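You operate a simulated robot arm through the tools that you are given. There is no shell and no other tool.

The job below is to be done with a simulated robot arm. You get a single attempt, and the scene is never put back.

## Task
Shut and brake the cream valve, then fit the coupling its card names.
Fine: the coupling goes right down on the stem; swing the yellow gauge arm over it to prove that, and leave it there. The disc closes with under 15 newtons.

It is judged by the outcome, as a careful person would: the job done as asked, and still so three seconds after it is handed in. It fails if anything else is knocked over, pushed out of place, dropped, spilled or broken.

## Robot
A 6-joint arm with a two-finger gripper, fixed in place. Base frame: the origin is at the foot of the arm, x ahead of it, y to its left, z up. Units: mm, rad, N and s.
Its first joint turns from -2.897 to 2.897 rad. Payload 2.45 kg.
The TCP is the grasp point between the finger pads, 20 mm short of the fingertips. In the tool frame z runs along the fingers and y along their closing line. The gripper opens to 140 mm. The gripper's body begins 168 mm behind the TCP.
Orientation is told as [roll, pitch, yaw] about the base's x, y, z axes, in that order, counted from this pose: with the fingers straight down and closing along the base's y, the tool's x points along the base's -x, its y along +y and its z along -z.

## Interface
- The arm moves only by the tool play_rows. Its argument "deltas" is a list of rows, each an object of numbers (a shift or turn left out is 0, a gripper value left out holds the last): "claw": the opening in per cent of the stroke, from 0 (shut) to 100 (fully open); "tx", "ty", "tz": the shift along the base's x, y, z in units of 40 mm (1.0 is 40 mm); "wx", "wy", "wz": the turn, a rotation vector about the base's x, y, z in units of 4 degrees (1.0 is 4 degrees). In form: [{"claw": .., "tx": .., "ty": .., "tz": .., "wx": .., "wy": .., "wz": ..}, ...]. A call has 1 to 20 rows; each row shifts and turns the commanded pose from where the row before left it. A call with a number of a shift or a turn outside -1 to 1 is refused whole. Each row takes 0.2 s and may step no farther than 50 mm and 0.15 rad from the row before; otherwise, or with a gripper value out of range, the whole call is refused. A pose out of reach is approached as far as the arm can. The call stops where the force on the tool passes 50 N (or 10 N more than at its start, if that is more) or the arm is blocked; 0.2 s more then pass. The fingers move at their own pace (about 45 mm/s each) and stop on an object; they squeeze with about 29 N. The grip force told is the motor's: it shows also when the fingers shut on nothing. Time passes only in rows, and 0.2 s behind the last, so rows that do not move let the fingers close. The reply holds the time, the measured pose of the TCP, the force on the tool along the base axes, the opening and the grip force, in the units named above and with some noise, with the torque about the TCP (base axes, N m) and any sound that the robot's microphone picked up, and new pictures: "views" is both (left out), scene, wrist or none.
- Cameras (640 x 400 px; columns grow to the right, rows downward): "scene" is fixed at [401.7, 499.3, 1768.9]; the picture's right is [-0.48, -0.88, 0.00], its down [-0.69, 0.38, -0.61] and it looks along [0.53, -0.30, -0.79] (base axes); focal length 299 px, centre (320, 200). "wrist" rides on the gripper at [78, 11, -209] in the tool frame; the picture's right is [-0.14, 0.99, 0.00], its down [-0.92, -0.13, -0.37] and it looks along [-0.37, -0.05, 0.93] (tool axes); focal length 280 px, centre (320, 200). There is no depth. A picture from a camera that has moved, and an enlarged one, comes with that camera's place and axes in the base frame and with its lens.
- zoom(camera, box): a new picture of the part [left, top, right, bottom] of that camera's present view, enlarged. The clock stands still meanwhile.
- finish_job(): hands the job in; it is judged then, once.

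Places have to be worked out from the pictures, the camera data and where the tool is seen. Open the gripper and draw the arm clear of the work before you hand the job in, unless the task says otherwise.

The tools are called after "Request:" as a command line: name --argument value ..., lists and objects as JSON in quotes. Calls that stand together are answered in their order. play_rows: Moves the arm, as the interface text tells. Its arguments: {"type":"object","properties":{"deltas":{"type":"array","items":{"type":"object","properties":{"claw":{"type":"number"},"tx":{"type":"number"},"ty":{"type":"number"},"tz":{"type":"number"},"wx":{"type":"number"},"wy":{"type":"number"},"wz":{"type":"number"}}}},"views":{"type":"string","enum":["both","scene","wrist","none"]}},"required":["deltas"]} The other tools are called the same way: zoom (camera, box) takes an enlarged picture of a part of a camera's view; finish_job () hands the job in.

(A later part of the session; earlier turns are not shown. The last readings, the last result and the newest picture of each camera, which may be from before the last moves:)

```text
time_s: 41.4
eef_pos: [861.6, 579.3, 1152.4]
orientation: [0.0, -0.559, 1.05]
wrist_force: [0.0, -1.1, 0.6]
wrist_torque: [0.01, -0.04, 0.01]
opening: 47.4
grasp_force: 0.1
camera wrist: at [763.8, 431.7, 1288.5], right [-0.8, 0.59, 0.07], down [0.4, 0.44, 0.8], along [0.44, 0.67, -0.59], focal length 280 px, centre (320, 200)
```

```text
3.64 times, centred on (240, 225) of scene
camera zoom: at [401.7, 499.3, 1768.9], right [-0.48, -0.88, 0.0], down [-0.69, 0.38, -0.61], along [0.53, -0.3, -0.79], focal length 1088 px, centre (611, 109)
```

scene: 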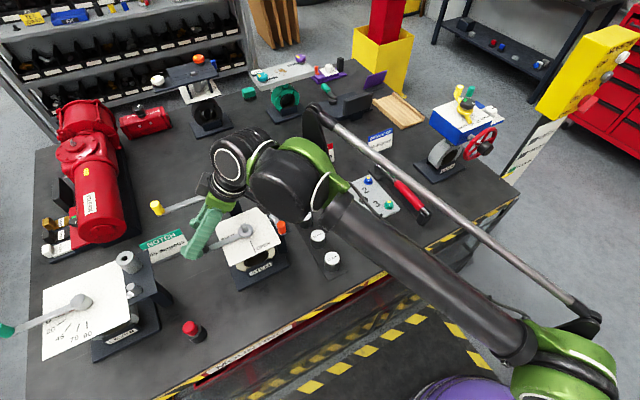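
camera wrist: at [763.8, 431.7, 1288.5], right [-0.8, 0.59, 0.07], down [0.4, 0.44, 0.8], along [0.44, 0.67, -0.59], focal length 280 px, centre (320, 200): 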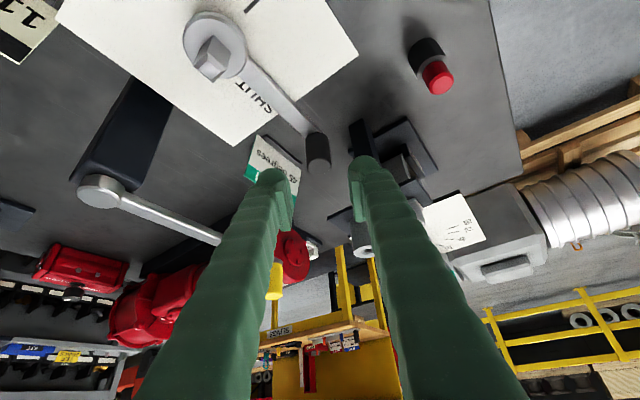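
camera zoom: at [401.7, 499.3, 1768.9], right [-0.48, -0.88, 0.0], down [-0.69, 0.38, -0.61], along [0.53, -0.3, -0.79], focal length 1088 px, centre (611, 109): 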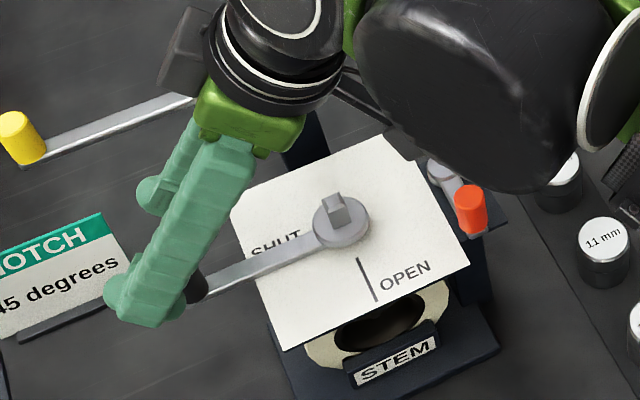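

The knob is at (862, 583), well between the fingers. I lower to knob height.

Request:
play_rows --deltas '[{"tz": -0.4, "ty": 0.04}, {"tz": -0.42, "ty": 0.04}]' --views "wrist"

Request:
zoom --camera "wrist" --box '[220, 100, 440, 260]'

```text
time_s: 42.0
eef_pos: [862.9, 581.2, 1118.8]
orientation: [0.001, -0.558, 1.05]
wrist_force: [0.2, -0.2, -0.2]
wrist_torque: [0.02, -0.02, -0.03]
opening: 47.6
grasp_force: 0.0
camera wrist: at [763.7, 434.4, 1255.1], right [-0.8, 0.59, 0.07], down [0.4, 0.44, 0.8], along [0.44, 0.67, -0.59], focal length 280 px, centre (320, 200)
```

wrist: 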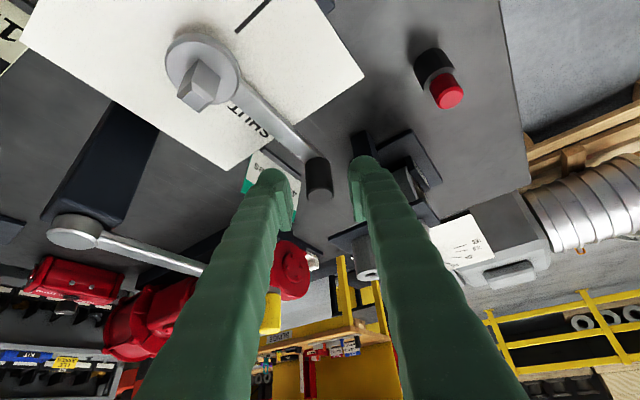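

```text
2.50 times, centred on (330, 180) of wrist
camera zoom: at [763.7, 434.4, 1255.1], right [-0.8, 0.59, 0.07], down [0.4, 0.44, 0.8], along [0.44, 0.67, -0.59], focal length 701 px, centre (295, 250)
```

zoom: 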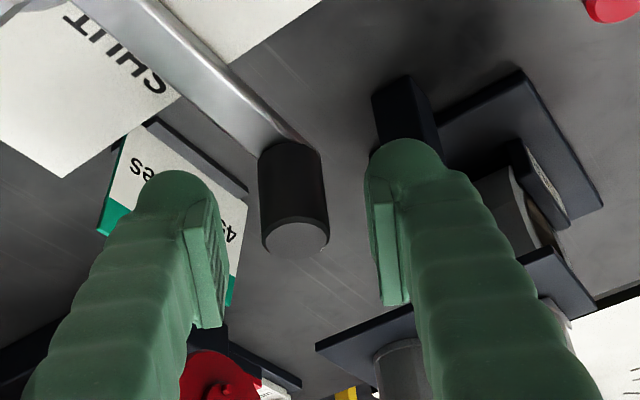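

Knob between the fingers. I ease 10 mm towards -x so the far finger comes near it, then test in 1 mm steps.

Request:
play_rows --deltas '[{"tx": -0.11, "ty": 0.0625}, {"tx": -0.108, "ty": 0.0625}]' --views "none"

Request:
play_rows --deltas '[{"tx": -0.0216, "ty": 0.0125}]' --views "none"

Request:
play_rows --deltas '[{"tx": -0.0216, "ty": 0.0125}]' --views "none"

```text
time_s: 42.6
eef_pos: [853.2, 588.7, 1119.3]
orientation: [0.001, -0.56, 1.049]
wrist_force: [0.1, 0.1, 0.0]
wrist_torque: [0.03, 0.0, -0.02]
opening: 47.6
grasp_force: 0.1
```

```text
time_s: 43.0
eef_pos: [852.3, 588.4, 1118.2]
orientation: [0.0, -0.558, 1.049]
wrist_force: [-0.5, -0.8, -0.2]
wrist_torque: [0.05, 0.01, 0.01]
opening: 47.6
grasp_force: 0.0
```

```text
time_s: 43.4
eef_pos: [852.0, 588.9, 1118.9]
orientation: [-0.001, -0.559, 1.05]
wrist_force: [0.2, -0.5, 0.6]
wrist_torque: [0.03, 0.03, 0.0]
opening: 47.7
grasp_force: 0.1
```

No contact yet (opening and force unchanged). I continue 1 mm at a time.

Request:
play_rows --deltas '[{"tx": -0.0216, "ty": 0.0125}]' --views "none"

Request:
play_rows --deltas '[{"tx": -0.0216, "ty": 0.0125}]' --views "wrist"

Request:
zoom --camera "wrist" --box '[220, 100, 440, 260]'

```text
time_s: 43.8
eef_pos: [849.5, 589.3, 1118.4]
orientation: [0.001, -0.56, 1.048]
wrist_force: [0.4, -0.8, 1.1]
wrist_torque: [0.01, -0.01, -0.02]
opening: 47.9
grasp_force: 0.4
```

```text
time_s: 44.2
eef_pos: [850.3, 590.0, 1118.9]
orientation: [-0.001, -0.559, 1.051]
wrist_force: [0.3, -0.8, -0.9]
wrist_torque: [0.05, -0.01, -0.01]
opening: 48.6
grasp_force: 0.7
camera wrist: at [752.1, 442.0, 1254.4], right [-0.8, 0.59, 0.07], down [0.4, 0.44, 0.8], along [0.44, 0.67, -0.59], focal length 280 px, centre (320, 200)
```

wrist: 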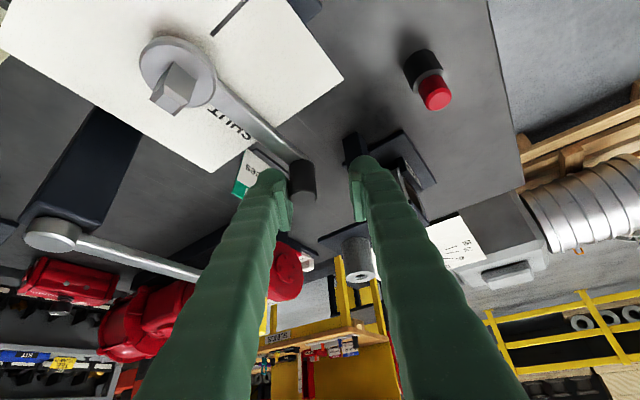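

```text
2.50 times, centred on (330, 180) of wrist
camera zoom: at [752.1, 442.0, 1254.4], right [-0.8, 0.59, 0.07], down [0.4, 0.44, 0.8], along [0.44, 0.67, -0.59], focal length 701 px, centre (295, 250)
```

zoom: 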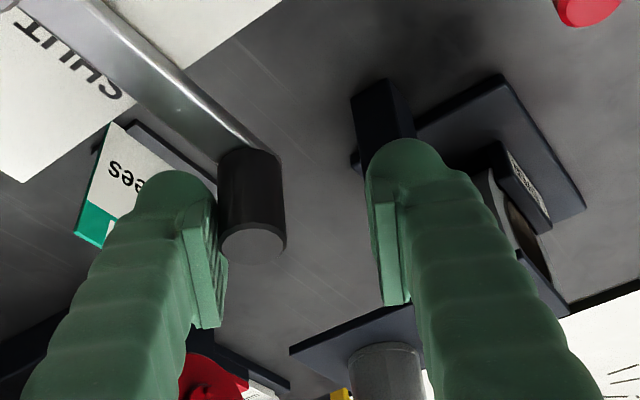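

Contact is just made (opening up 1 mm). I add two more 1 mm steps and compare force and knob position.

Request:
play_rows --deltas '[{"tx": -0.0216, "ty": 0.0125}]' --views "none"

Request:
play_rows --deltas '[{"tx": -0.0216, "ty": 0.0125}]' --views "wrist"

Request:
zoom --camera "wrist" --box '[220, 100, 440, 260]'

```text
time_s: 44.6
eef_pos: [849.3, 589.7, 1119.1]
orientation: [0.0, -0.558, 1.05]
wrist_force: [1.4, -0.9, 0.0]
wrist_torque: [-0.02, 0.02, -0.02]
opening: 48.7
grasp_force: 0.9
```

```text
time_s: 45.0
eef_pos: [847.8, 591.6, 1119.2]
orientation: [-0.002, -0.558, 1.051]
wrist_force: [4.3, -2.2, 2.1]
wrist_torque: [-0.04, -0.13, 0.03]
opening: 50.6
grasp_force: 2.0
camera wrist: at [750.3, 443.3, 1254.6], right [-0.8, 0.59, 0.07], down [0.4, 0.44, 0.8], along [0.44, 0.67, -0.59], focal length 280 px, centre (320, 200)
```

wrist: 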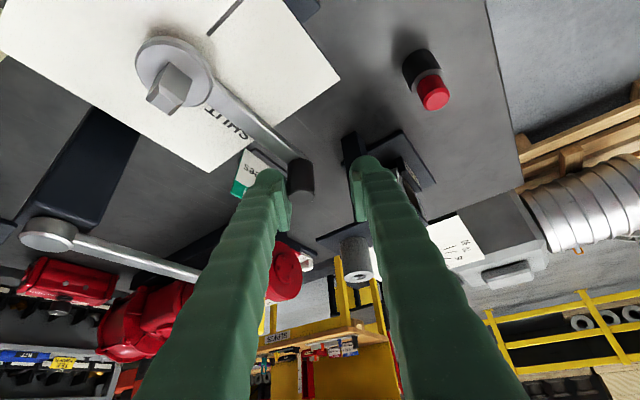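

```text
2.50 times, centred on (330, 180) of wrist
camera zoom: at [750.3, 443.3, 1254.6], right [-0.8, 0.59, 0.07], down [0.4, 0.44, 0.8], along [0.44, 0.67, -0.59], focal length 701 px, centre (295, 250)
```

zoom: 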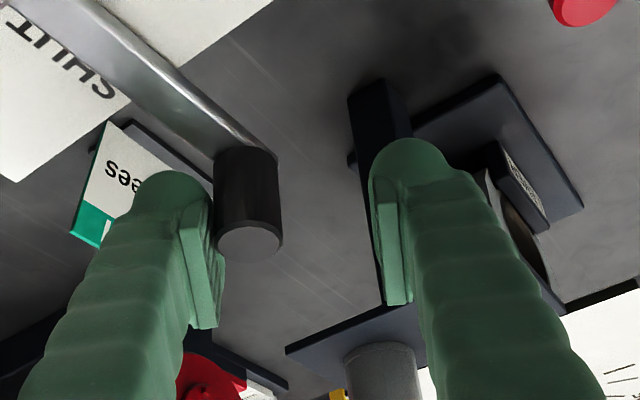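

With about 5 N on it the lever does not move (earlier 1 N moved it), so the brake holds. I release, rise, and go to the couplings, turning the yaw back to 0 at the same tilt and opening to 80 mm.

Request:
play_rows --deltas '[{"tx": 0.15, "ty": -0.0866}, {"tx": 0.15, "ty": -0.0866}, {"tz": 0.8}, {"tz": 0.4, "tx": -0.3, "ty": -0.3, "wz": -1}, {"tx": -0.3, "ty": -0.5, "wz": -1}, {"tx": -0.3, "ty": -0.5, "wz": -1}, {"tx": -0.3, "ty": -0.5, "wz": -1}, {"tx": -0.3, "ty": -0.5, "wz": -1}, {"tx": -0.3, "ty": -0.5, "wz": -1}, {"tx": -0.3, "ty": -0.5, "wz": -1}, {"tx": -0.3, "ty": -0.5, "wz": -1}, {"tx": -0.3, "ty": -0.5, "wz": -1}, {"tx": -0.3, "ty": -0.5, "wz": -1}, {"tx": -0.3, "ty": -0.5, "wz": -1}, {"tx": -0.3, "ty": -0.5, "wz": -1}, {"tx": -0.3, "ty": -0.5, "wz": -1}, {"tx": -0.3, "ty": -0.5, "wz": -1}, {"ty": -0.5, "wz": -1, "claw": 60}]' --views "both"

```text
time_s: 48.8
eef_pos: [691.9, 290.9, 1167.3]
orientation: [0.002, -0.558, 0.001]
wrist_force: [0.5, -0.5, -0.6]
wrist_torque: [-0.02, -0.02, 0.0]
opening: 82.1
grasp_force: 0.1
camera wrist: at [513.6, 302.8, 1302.2], right [0.12, 0.99, 0.07], down [0.59, -0.13, 0.8], along [0.8, -0.05, -0.59], focal length 280 px, centre (320, 200)
```

scene: 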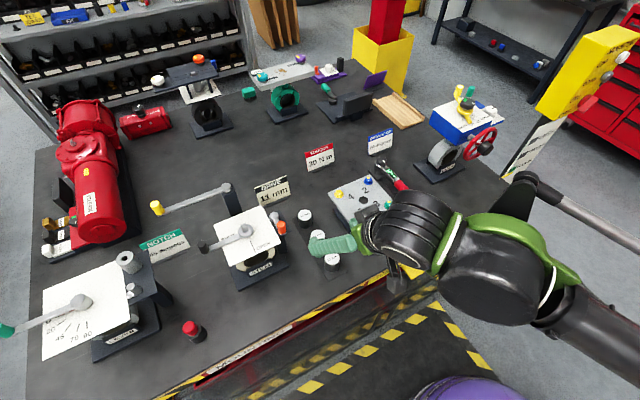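
wrist: 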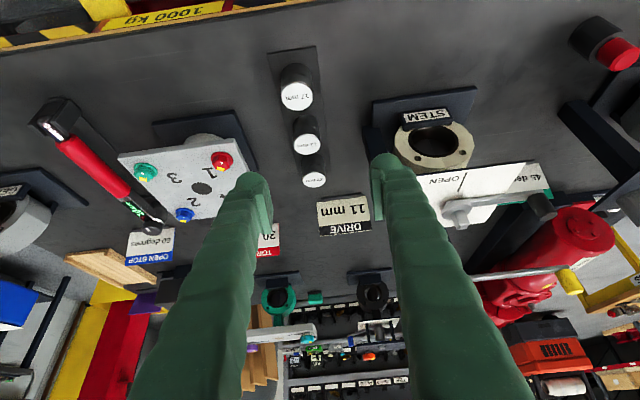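

Request:
zoom --camera "wrist" --box '[250, 40, 350, 200]'

Request:
zoom --camera "scene" --box '[280, 190, 360, 290]'

Request:
zoom --camera "wrist" --box '[400, 100, 560, 240]'

```text
2.50 times, centred on (300, 120) of wrist
camera zoom: at [513.6, 302.8, 1302.2], right [0.12, 0.99, 0.07], down [0.59, -0.13, 0.8], along [0.8, -0.05, -0.59], focal length 701 px, centre (370, 400)
```

zoom: 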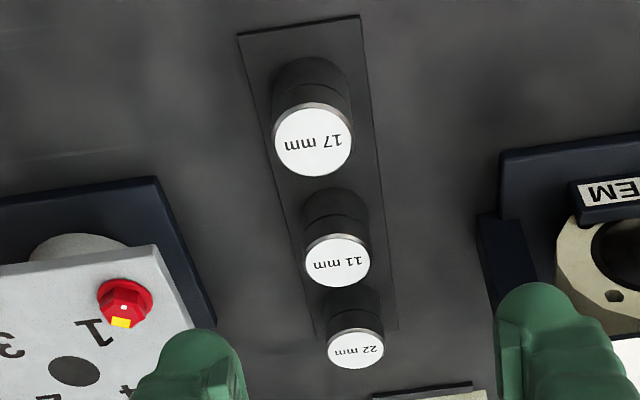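

```text
4.00 times, centred on (320, 240) of scene
camera zoom: at [401.7, 499.3, 1768.9], right [-0.48, -0.88, 0.0], down [-0.69, 0.38, -0.61], along [0.53, -0.3, -0.79], focal length 1197 px, centre (320, 40)
```

zoom: 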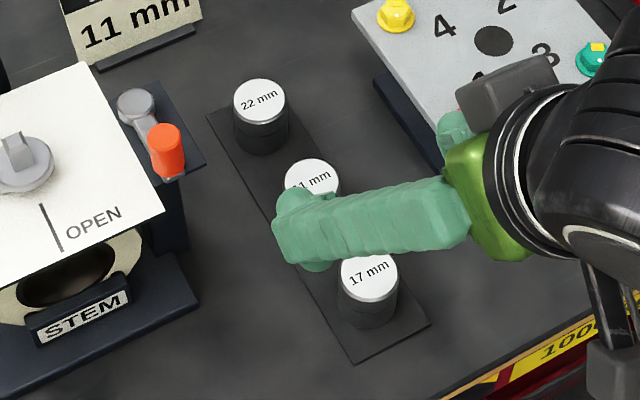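

```text
2.86 times, centred on (480, 170) of wrist
camera zoom: at [513.6, 302.8, 1302.2], right [0.12, 0.99, 0.07], down [0.59, -0.13, 0.8], along [0.8, -0.05, -0.59], focal length 801 px, centre (-137, 286)
```

zoom: 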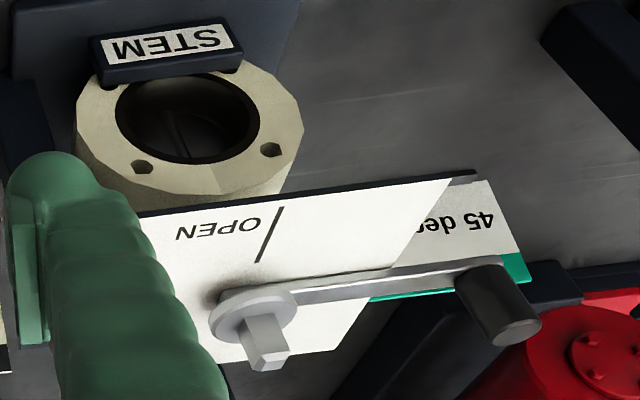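

From matched views the 11 mm coupling is at (832, 269), top ≈ 948, bottom ≈ 899, about 43 mm across; neighbours are at x = 741 and 925. I move above it keeping tilt 32° and yaw 0.

Request:
play_rows --deltas '[{"claw": 50, "tx": 0.7, "ty": -0.11, "tz": -0.6}, {"tx": 0.7, "ty": -0.11, "tz": -0.6}, {"tx": 0.7, "ty": -0.11, "tz": -0.6}, {"tx": 0.7, "ty": -0.11, "tz": -0.6}, {"tx": 0.7, "ty": -0.11, "tz": -0.6}]' --views "both"

Request:
zoom --camera "wrist" --box '[220, 100, 440, 260]'

Request:
zoom --camera "scene" --box '[280, 190, 380, 290]'

```text
time_s: 50.0
eef_pos: [829.9, 269.5, 1045.2]
orientation: [0.0, -0.558, 0.003]
wrist_force: [-0.6, 0.0, 0.7]
wrist_torque: [0.0, -0.02, 0.0]
opening: 70.1
grasp_force: 0.1
camera wrist: at [652.4, 279.7, 1182.1], right [0.11, 0.99, 0.07], down [0.59, -0.13, 0.8], along [0.8, -0.05, -0.59], focal length 280 px, centre (320, 200)
```

scene: 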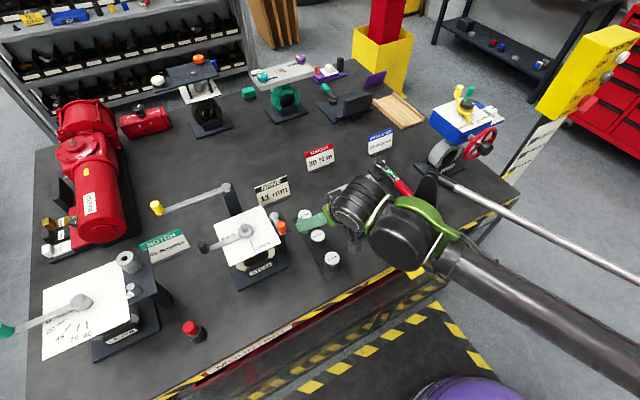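
wrist: 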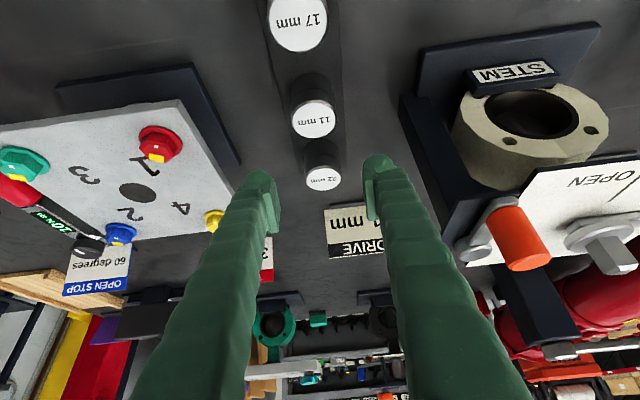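

```text
2.50 times, centred on (330, 180) of wrist
camera zoom: at [652.4, 279.7, 1182.1], right [0.11, 0.99, 0.07], down [0.59, -0.13, 0.8], along [0.8, -0.05, -0.59], focal length 701 px, centre (295, 250)
```

zoom: 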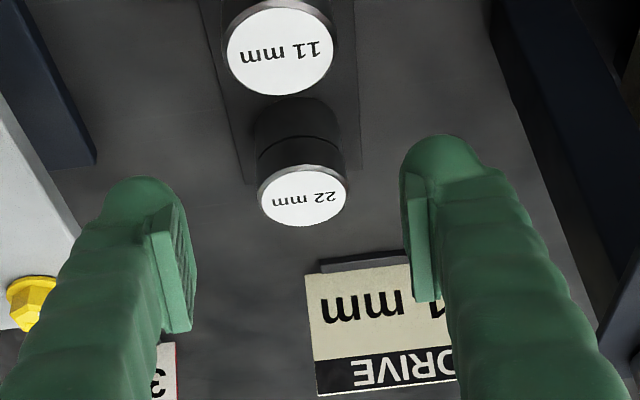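

```text
4.00 times, centred on (330, 240) of scene
camera zoom: at [401.7, 499.3, 1768.9], right [-0.48, -0.88, 0.0], down [-0.69, 0.38, -0.61], along [0.53, -0.3, -0.79], focal length 1197 px, centre (280, 40)
```

zoom: 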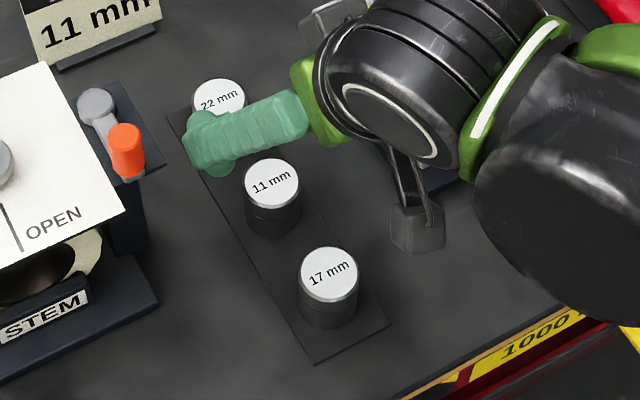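

The coupling computes to (831, 269.6), matching the TCP column. I descend around it in two stages.

Request:
play_rows --deltas '[{"tx": 0.03, "tz": -0.7}, {"tz": -0.7}, {"tz": -0.6}]' --views "both"

Request:
zoom --camera "wrist" --box '[220, 100, 440, 260]'

```text
time_s: 50.8
eef_pos: [834.4, 269.1, 966.5]
orientation: [0.001, -0.558, 0.003]
wrist_force: [-0.3, -0.3, -0.3]
wrist_torque: [0.02, -0.06, 0.04]
opening: 69.9
grasp_force: 0.1
camera wrist: at [656.7, 280.0, 1102.7], right [0.11, 0.99, 0.07], down [0.59, -0.13, 0.8], along [0.8, -0.05, -0.59], focal length 280 px, centre (320, 200)
```

scene: 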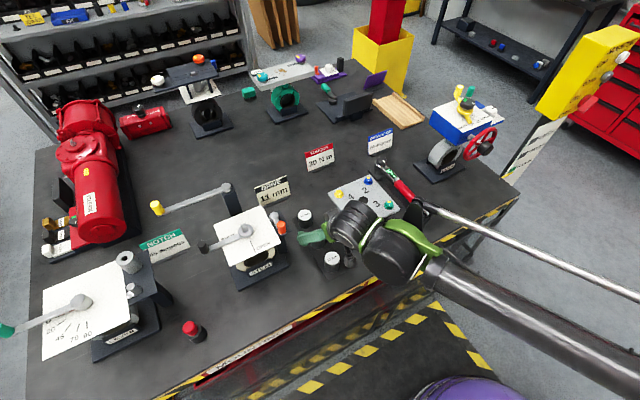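
wrist: 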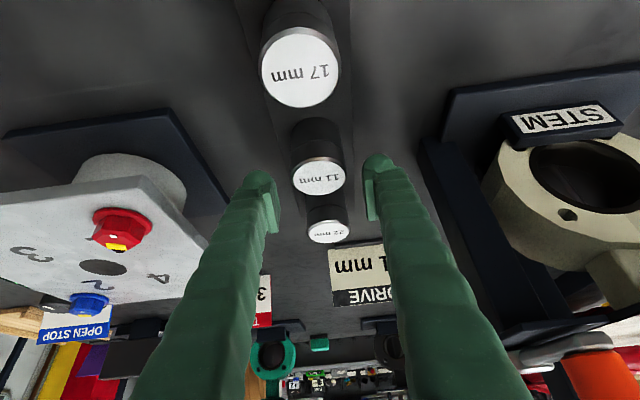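

```text
2.50 times, centred on (330, 180) of wrist
camera zoom: at [656.7, 280.0, 1102.7], right [0.11, 0.99, 0.07], down [0.59, -0.13, 0.8], along [0.8, -0.05, -0.59], focal length 701 px, centre (295, 250)
```

zoom: 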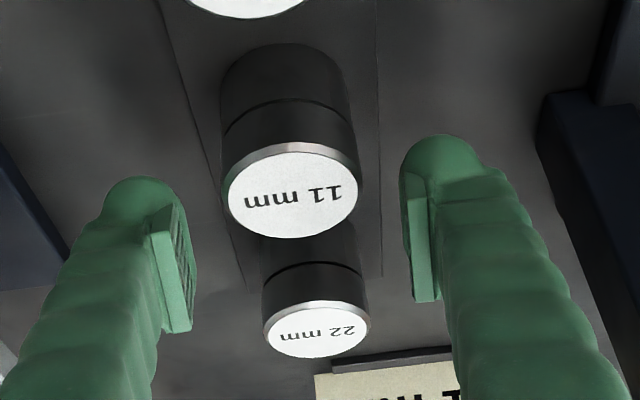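

The coupling is at (832, 270) with bottom ≈ 900. I lower the last 34 mm to z ≈ 932 and check before gripping.

Request:
play_rows --deltas '[{"tx": -0.04, "tz": -0.45}, {"tz": -0.4}]' --views "wrist"

Request:
zoom --camera "wrist" --box '[220, 100, 440, 260]'

```text
time_s: 51.4
eef_pos: [832.3, 268.9, 931.8]
orientation: [0.0, -0.56, 0.003]
wrist_force: [-0.8, 0.1, 0.0]
wrist_torque: [0.0, -0.06, 0.01]
opening: 70.5
grasp_force: 0.1
camera wrist: at [653.9, 279.4, 1068.2], right [0.11, 0.99, 0.07], down [0.59, -0.13, 0.8], along [0.8, -0.05, -0.59], focal length 280 px, centre (320, 200)
```

wrist: 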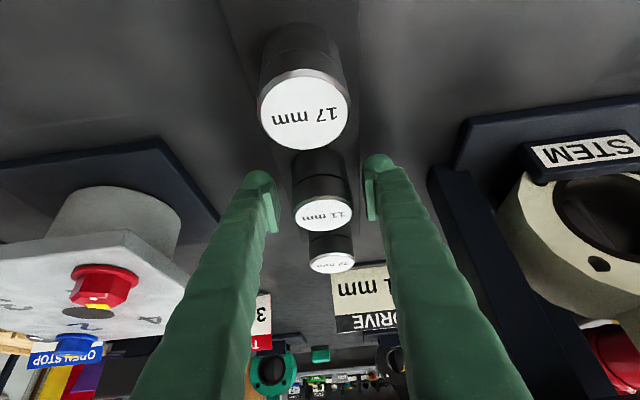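

```text
2.50 times, centred on (330, 180) of wrist
camera zoom: at [653.9, 279.4, 1068.2], right [0.11, 0.99, 0.07], down [0.59, -0.13, 0.8], along [0.8, -0.05, -0.59], focal length 701 px, centre (295, 250)
```

zoom: 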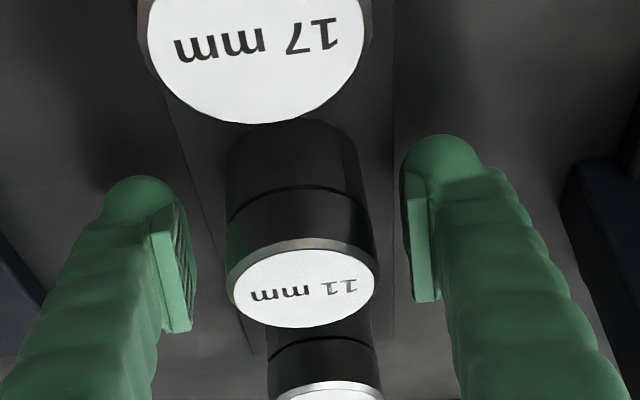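

The 11 mm coupling is centred between the pads. I close on it with still rows.

Request:
play_rows --deltas '[{"claw": 25}, {"claw": 0}, {}, {}, {}]' --views "wrist"

Request:
zoom --camera "wrist" --box '[220, 100, 440, 260]'

```text
time_s: 52.6
eef_pos: [831.8, 268.2, 933.6]
orientation: [0.001, -0.559, 0.005]
wrist_force: [-1.3, 2.3, 0.7]
wrist_torque: [-0.02, 0.06, -0.01]
opening: 45.1
grasp_force: 29.1
camera wrist: at [654.0, 279.5, 1068.3], right [0.11, 0.99, 0.07], down [0.59, -0.13, 0.8], along [0.8, -0.05, -0.59], focal length 280 px, centre (320, 200)
```

wrist: 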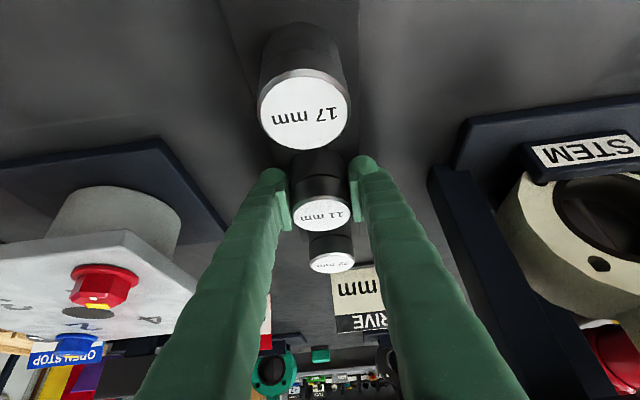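

```text
2.50 times, centred on (330, 180) of wrist
camera zoom: at [654.0, 279.5, 1068.3], right [0.11, 0.99, 0.07], down [0.59, -0.13, 0.8], along [0.8, -0.05, -0.59], focal length 701 px, centre (295, 250)
```

zoom: 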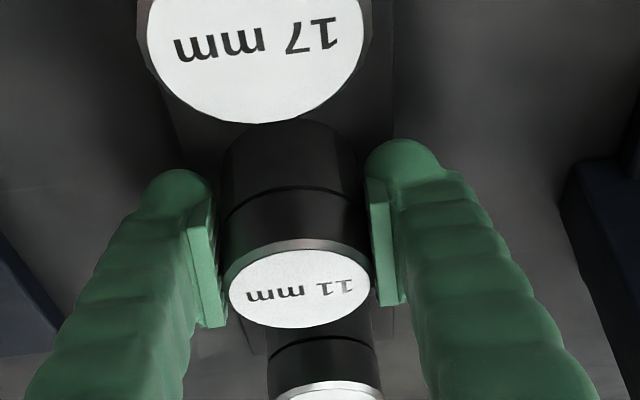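

Gripped at 45 mm with 29 N. I lift straight up slowly and check the force and the coupling's attitude.

Request:
play_rows --deltas '[{"tz": 0.2}, {"tz": 0.3}, {"tz": 0.5}, {"tz": 0.7}]' --views "both"

Request:
zoom --camera "wrist" --box '[220, 100, 440, 260]'

Request:
zoom --camera "scene" --box '[260, 190, 360, 290]'

```text
time_s: 53.6
eef_pos: [833.3, 269.9, 1001.5]
orientation: [-0.002, -0.558, 0.002]
wrist_force: [-0.5, -0.7, -3.6]
wrist_torque: [-0.01, 0.03, 0.0]
opening: 45.0
grasp_force: 28.9
camera wrist: at [654.4, 280.7, 1138.0], right [0.11, 0.99, 0.07], down [0.59, -0.13, 0.8], along [0.8, -0.05, -0.59], focal length 280 px, centre (320, 200)
```

scene: 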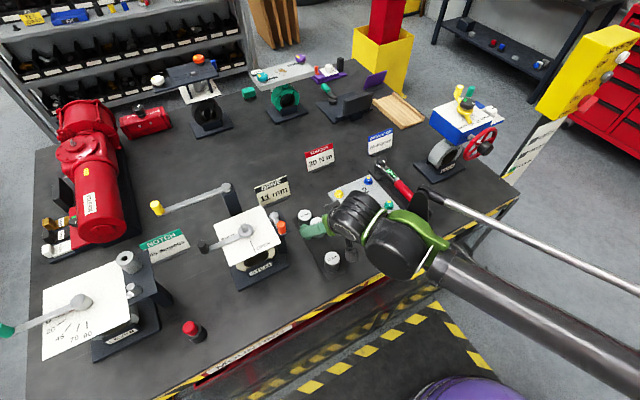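
wrist: 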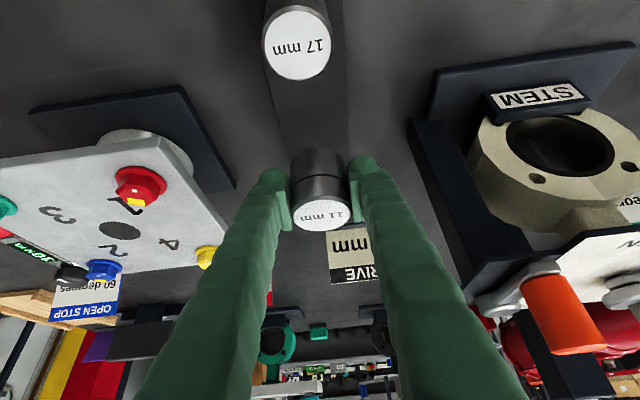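

```text
2.50 times, centred on (330, 180) of wrist
camera zoom: at [654.4, 280.7, 1138.0], right [0.11, 0.99, 0.07], down [0.59, -0.13, 0.8], along [0.8, -0.05, -0.59], focal length 701 px, centre (295, 250)
```

zoom: 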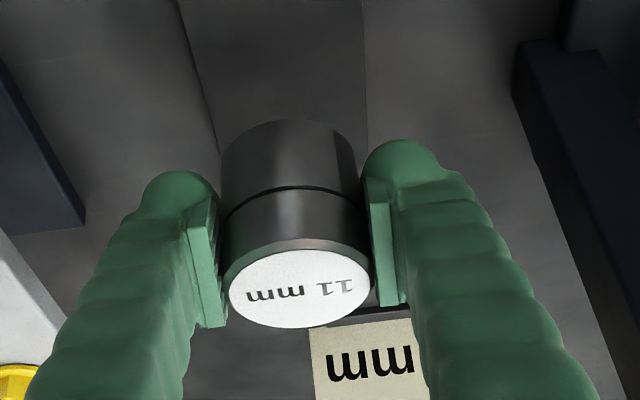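

```text
4.00 times, centred on (310, 240) of scene
camera zoom: at [401.7, 499.3, 1768.9], right [-0.48, -0.88, 0.0], down [-0.69, 0.38, -0.61], along [0.53, -0.3, -0.79], focal length 1197 px, centre (360, 40)
```

zoom: 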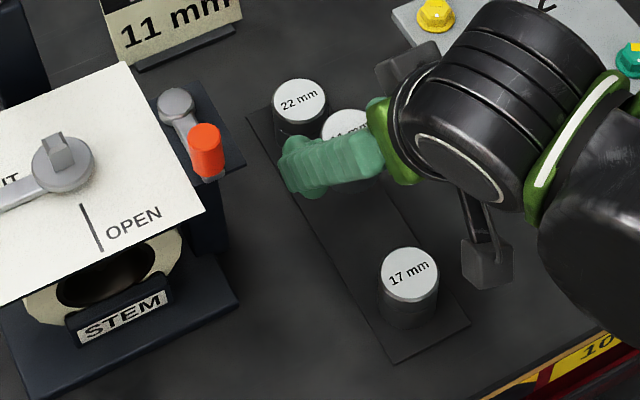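

The coupling came up square and steady (about 3 N weight). I raise it to z ≈ 1195 and carry it over to hover above the stem at about (859, 468).

Request:
play_rows --deltas '[{"tz": 0.8}, {"tz": 0.8}, {"tz": 0.8}, {"tz": 0.8}, {"tz": 0.8}, {"tz": 0.85}, {"ty": 0.6, "tx": 0.08}, {"ty": 0.7, "tx": 0.1}, {"ty": 0.7, "tx": 0.1}, {"ty": 0.7, "tx": 0.1}, {"ty": 0.7, "tx": 0.1}, {"ty": 0.7, "tx": 0.1}, {"ty": 0.6, "tx": 0.06}]' --views "both"

Request:
zoom --camera "wrist" --box '[220, 100, 440, 260]'

Request:
zoom --camera "wrist" --box '[290, 110, 350, 170]'

Request:
zoom --camera "scene" --box '[190, 160, 290, 260]'

```text
time_s: 56.4
eef_pos: [858.3, 456.9, 1194.5]
orientation: [-0.001, -0.559, 0.006]
wrist_force: [-0.1, -0.6, -4.4]
wrist_torque: [0.09, -0.02, 0.05]
opening: 45.0
grasp_force: 28.8
camera wrist: at [679.9, 468.9, 1329.5], right [0.11, 0.99, 0.07], down [0.59, -0.13, 0.8], along [0.8, -0.05, -0.59], focal length 280 px, centre (320, 200)
```

scene: 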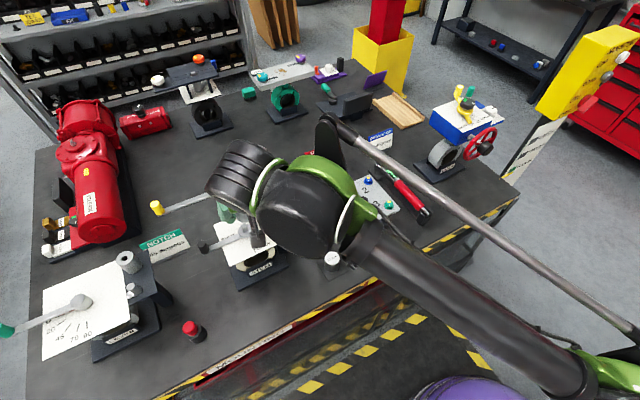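
wrist: 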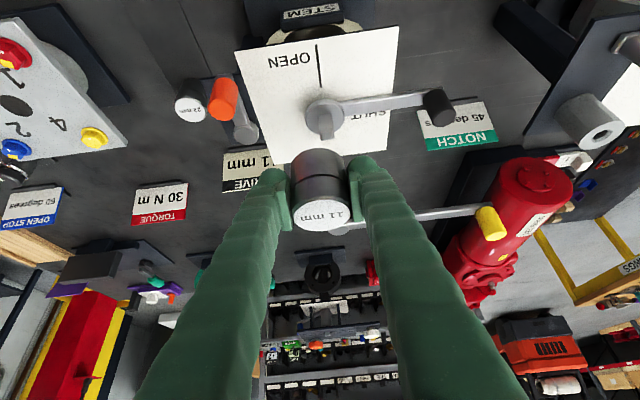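

```text
2.50 times, centred on (330, 180) of wrist
camera zoom: at [679.9, 468.9, 1329.5], right [0.11, 0.99, 0.07], down [0.59, -0.13, 0.8], along [0.8, -0.05, -0.59], focal length 701 px, centre (295, 250)
```

zoom: 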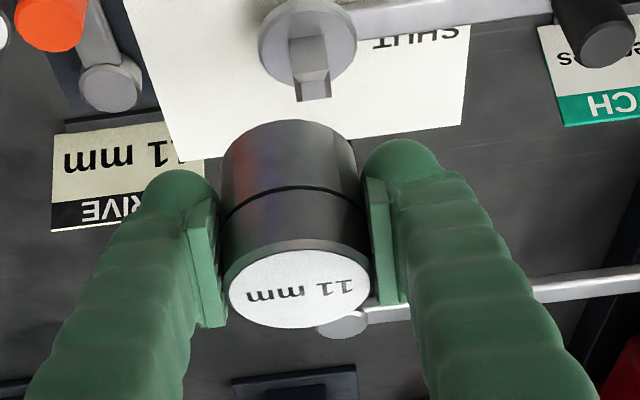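

```text
6.67 times, centred on (320, 140) of wrist
camera zoom: at [679.9, 468.9, 1329.5], right [0.11, 0.99, 0.07], down [0.59, -0.13, 0.8], along [0.8, -0.05, -0.59], focal length 1869 px, centre (320, 600)
```

zoom: 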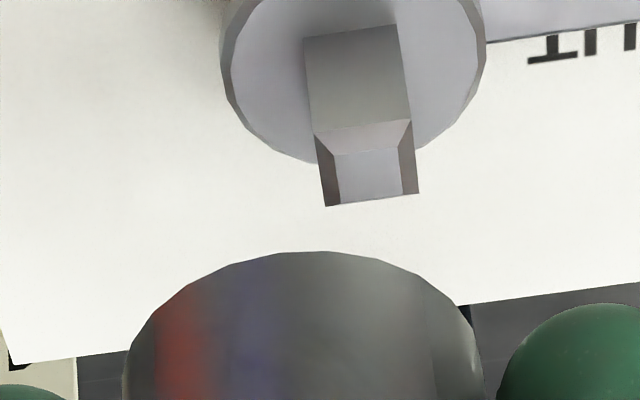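

```text
4.00 times, centred on (240, 210) of scene
camera zoom: at [401.7, 499.3, 1768.9], right [-0.48, -0.88, 0.0], down [-0.69, 0.38, -0.61], along [0.53, -0.3, -0.79], focal length 1197 px, centre (640, 160)
```

zoom: 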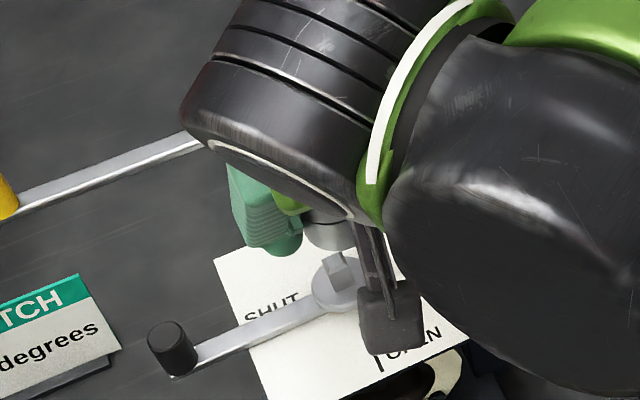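

The view shows the held coupling and the square stem just beyond it; the stem appears about 5 mm further in +x and 12 mm further in +y than the coupling. I zoom tightly on both to measure this more exactly.

Request:
zoom --camera "wrist" --box '[280, 190, 360, 240]'

Request:
zoom --camera "wrist" --box '[280, 140, 360, 190]'

Request:
zoom --camera "wrist" --box '[290, 90, 360, 140]'

```text
8.00 times, centred on (320, 215) of wrist
camera zoom: at [679.9, 468.9, 1329.5], right [0.11, 0.99, 0.07], down [0.59, -0.13, 0.8], along [0.8, -0.05, -0.59], focal length 2243 px, centre (320, 80)
```

zoom: 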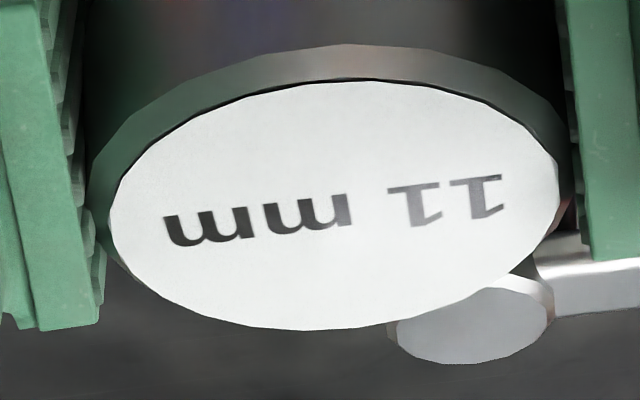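

```text
8.00 times, centred on (320, 165) of wrist
camera zoom: at [679.9, 468.9, 1329.5], right [0.11, 0.99, 0.07], down [0.59, -0.13, 0.8], along [0.8, -0.05, -0.59], focal length 2243 px, centre (320, 480)
```

zoom: 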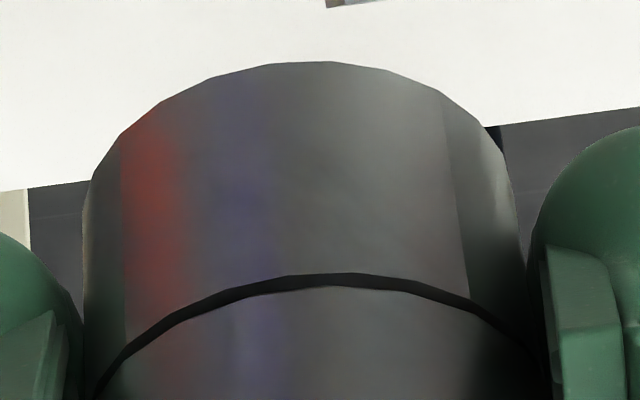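

```text
8.00 times, centred on (325, 115) of wrist
camera zoom: at [679.9, 468.9, 1329.5], right [0.11, 0.99, 0.07], down [0.59, -0.13, 0.8], along [0.8, -0.05, -0.59], focal length 2243 px, centre (280, 880)
```

zoom: 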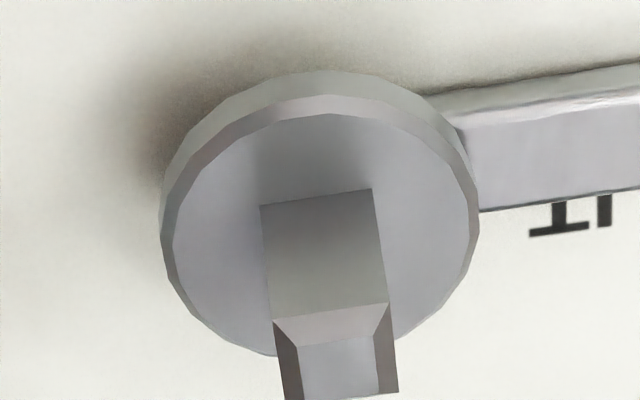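

Measured relative to the camera: the coupling axis coincides with the TCP (cap 21 mm above, bottom about 30 mm below), and the stem (about 14 mm square) is offset +12 mm in y and roughly +5 mm in x. I shift in y and temporarily +40 mm in x to triangulate the stem's x more exactly.

Request:
play_rows --deltas '[{"tx": 0.5, "ty": 0.3}, {"tx": 0.5}]' --views "wrist"

Request:
zoom --camera "wrist" --box '[280, 60, 350, 110]'

```text
time_s: 57.0
eef_pos: [897.7, 469.3, 1195.6]
orientation: [-0.001, -0.559, 0.001]
wrist_force: [-1.6, -0.4, -3.9]
wrist_torque: [0.05, -0.05, 0.04]
opening: 45.0
grasp_force: 29.0
camera wrist: at [720.3, 480.6, 1330.9], right [0.11, 0.99, 0.07], down [0.59, -0.13, 0.8], along [0.8, -0.05, -0.6], focal length 280 px, centre (320, 200)
```

wrist: 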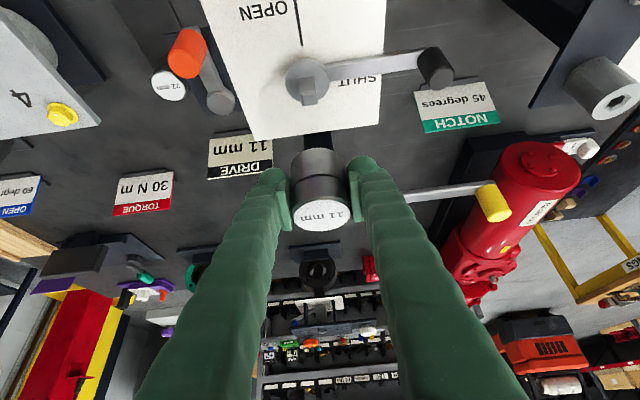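

```text
8.00 times, centred on (315, 85) of wrist
camera zoom: at [720.3, 480.6, 1330.9], right [0.11, 0.99, 0.07], down [0.59, -0.13, 0.8], along [0.8, -0.05, -0.6], focal length 2243 px, centre (360, 1120)
```

zoom: 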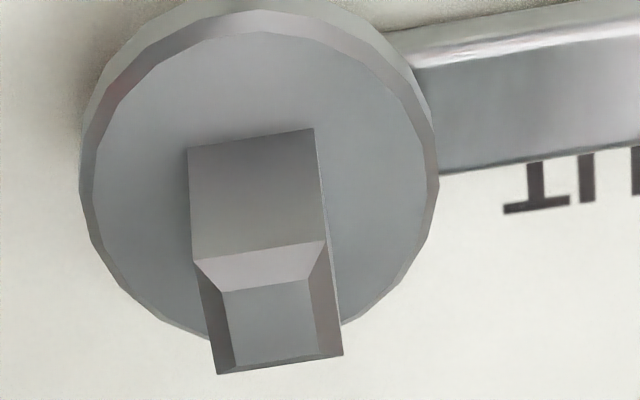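

Triangulation gives the stem axis at (860.5, 470.4), chamfer at z ≈ 1119 and hub top ≈ 1097, so I need Δx = -36.6, Δy = +0.5 from here with a ~1° twist. I align and lower to just above the stem.

Request:
play_rows --deltas '[{"tx": -0.5, "ty": 0.0125, "wz": 0.25}, {"tx": -0.415}, {"tz": -0.4}, {"tz": -0.35}, {}]' --views "both"

Request:
zoom --camera "wrist" --box '[260, 100, 380, 190]'

Request:
zoom --camera "scene" --box '[190, 170, 290, 270]'

```text
time_s: 58.2
eef_pos: [860.9, 469.9, 1165.0]
orientation: [0.0, -0.557, 0.021]
wrist_force: [-0.8, -0.9, -3.9]
wrist_torque: [-0.01, 0.0, 0.0]
opening: 45.1
grasp_force: 29.2
camera wrist: at [682.6, 477.8, 1301.0], right [0.1, 0.99, 0.07], down [0.59, -0.12, 0.8], along [0.8, -0.03, -0.59], focal length 280 px, centre (320, 200)
```

scene: 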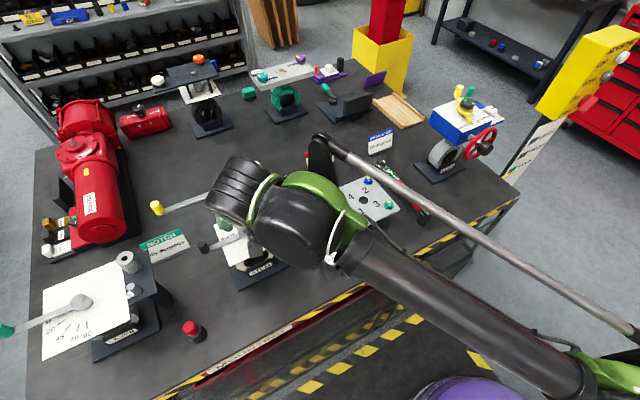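
wrist: 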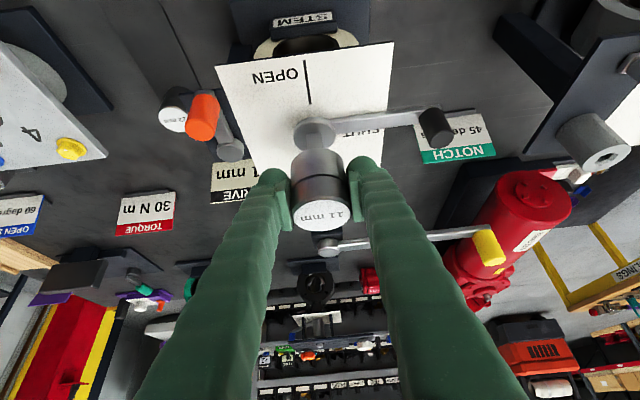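

```text
4.44 times, centred on (320, 145) of wrist
camera zoom: at [682.6, 477.8, 1301.0], right [0.1, 0.99, 0.07], down [0.59, -0.12, 0.8], along [0.8, -0.03, -0.59], focal length 1246 px, centre (320, 444)
```

zoom: 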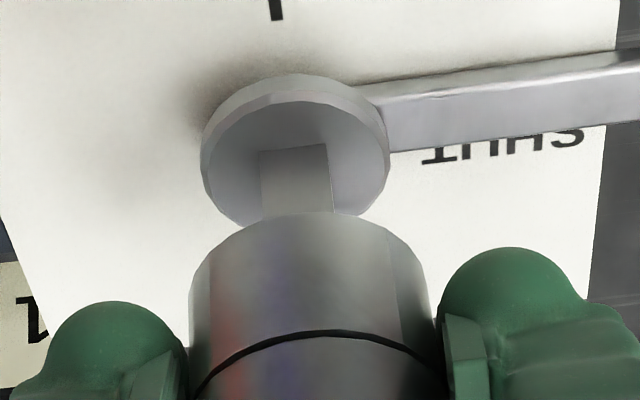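

```text
4.00 times, centred on (240, 220) of scene
camera zoom: at [401.7, 499.3, 1768.9], right [-0.48, -0.88, 0.0], down [-0.69, 0.38, -0.61], along [0.53, -0.3, -0.79], focal length 1197 px, centre (640, 120)
```

zoom: 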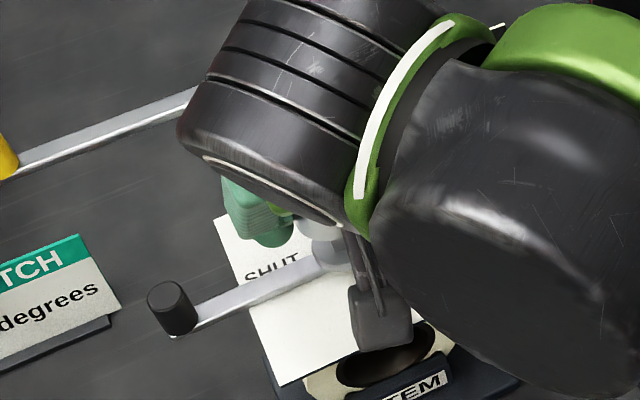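

Alignment checks out: coupling axis (859.6, 470.2) against stem (860.5, 470.4). I nudge +0.9 mm in x and lower in small steps, watching Fz (baseline about -4 N).

Request:
play_rows --deltas '[{"tx": 0.0225, "ty": 0.005, "tz": -0.15}, {"tz": -0.15}, {}]' --views "none"

Request:
play_rows --deltas '[{"tz": -0.05}, {}]' --views "none"

Request:
play_rows --deltas '[{"tz": -0.05}, {}]' --views "wrist"

```text
time_s: 59.0
eef_pos: [861.0, 470.0, 1152.7]
orientation: [0.001, -0.559, 0.021]
wrist_force: [0.3, -0.5, -4.1]
wrist_torque: [-0.03, 0.02, 0.0]
opening: 45.0
grasp_force: 29.3
```

```text
time_s: 59.6
eef_pos: [862.6, 471.4, 1150.5]
orientation: [0.0, -0.557, 0.021]
wrist_force: [0.1, -0.1, -5.0]
wrist_torque: [-0.02, 0.0, 0.0]
opening: 45.0
grasp_force: 28.9
```

```text
time_s: 60.2
eef_pos: [861.4, 471.3, 1148.2]
orientation: [0.0, -0.559, 0.022]
wrist_force: [0.0, 0.5, -4.3]
wrist_torque: [0.03, -0.02, -0.01]
opening: 45.4
grasp_force: 28.9
camera wrist: at [684.0, 479.1, 1284.5], right [0.1, 0.99, 0.07], down [0.59, -0.12, 0.8], along [0.8, -0.03, -0.59], focal length 280 px, centre (320, 200)
```

wrist: 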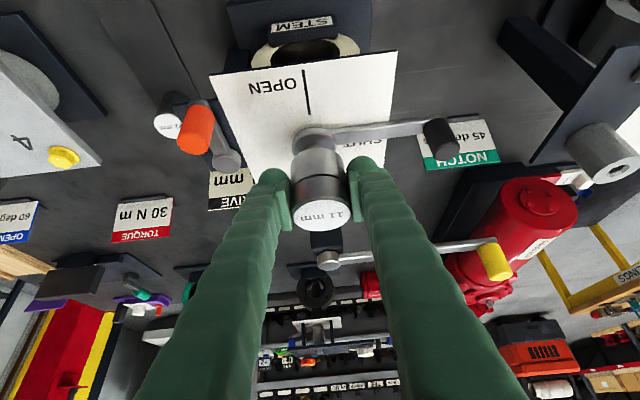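

The coupling bottom is now about level with the stem's top without contact. The camera says I'm about 1 mm far in y, so I correct that and continue down in 2 mm steps.

Request:
play_rows --deltas '[{"tx": -0.0125, "ty": -0.0275}, {"tz": -0.05}, {}]' --views "none"

Request:
play_rows --deltas '[{"tz": -0.05}, {}]' --views "wrist"

```text
time_s: 61.0
eef_pos: [860.0, 468.8, 1146.5]
orientation: [0.0, -0.559, 0.021]
wrist_force: [0.1, 0.4, -3.9]
wrist_torque: [0.01, 0.01, -0.01]
opening: 45.2
grasp_force: 28.1
```

```text
time_s: 61.6
eef_pos: [861.4, 470.4, 1144.2]
orientation: [0.0, -0.558, 0.02]
wrist_force: [0.0, 0.2, -4.6]
wrist_torque: [0.03, 0.03, -0.01]
opening: 45.1
grasp_force: 28.7
camera wrist: at [683.2, 477.7, 1280.1], right [0.1, 0.99, 0.07], down [0.59, -0.12, 0.8], along [0.8, -0.03, -0.59], focal length 280 px, centre (320, 200)
```

wrist: 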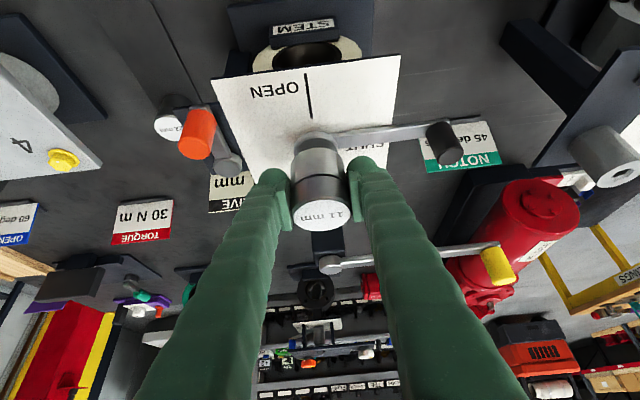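

The bottom is now ~6 mm below the stem's top with no added force, so the socket is going over the square. I continue down in small steps.

Request:
play_rows --deltas '[{"tz": -0.06}, {"tz": -0.06}, {}]' --views "none"

Request:
play_rows --deltas '[{"tz": -0.06}, {"tz": -0.05}, {}]' --views "wrist"

Request:
zoom --camera "wrist" --box '[260, 100, 380, 190]'

```text
time_s: 62.4
eef_pos: [862.1, 469.3, 1139.8]
orientation: [-0.001, -0.559, 0.021]
wrist_force: [0.1, 0.4, -3.9]
wrist_torque: [0.05, -0.03, 0.03]
opening: 44.9
grasp_force: 29.1
```

```text
time_s: 63.2
eef_pos: [862.2, 469.4, 1134.4]
orientation: [0.001, -0.559, 0.021]
wrist_force: [-0.4, -1.5, -4.7]
wrist_torque: [-0.03, -0.03, 0.0]
opening: 44.9
grasp_force: 29.1
camera wrist: at [683.7, 477.3, 1271.4], right [0.1, 0.99, 0.07], down [0.59, -0.12, 0.8], along [0.8, -0.03, -0.59], focal length 280 px, centre (320, 200)
```

wrist: 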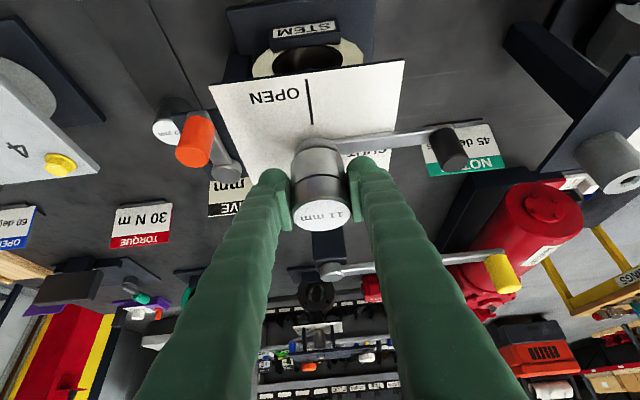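

```text
4.44 times, centred on (320, 145) of wrist
camera zoom: at [683.7, 477.3, 1271.4], right [0.1, 0.99, 0.07], down [0.59, -0.12, 0.8], along [0.8, -0.03, -0.59], focal length 1246 px, centre (320, 444)
```

zoom: 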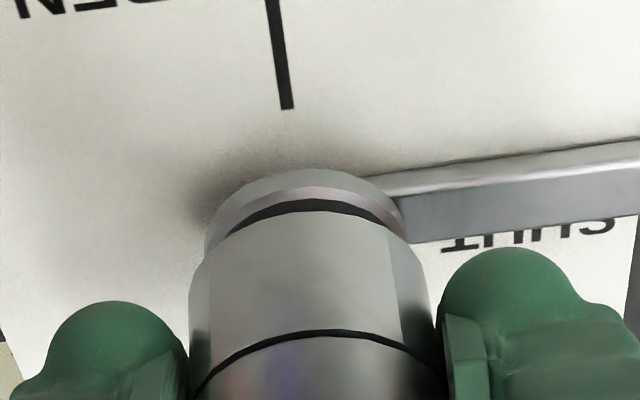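

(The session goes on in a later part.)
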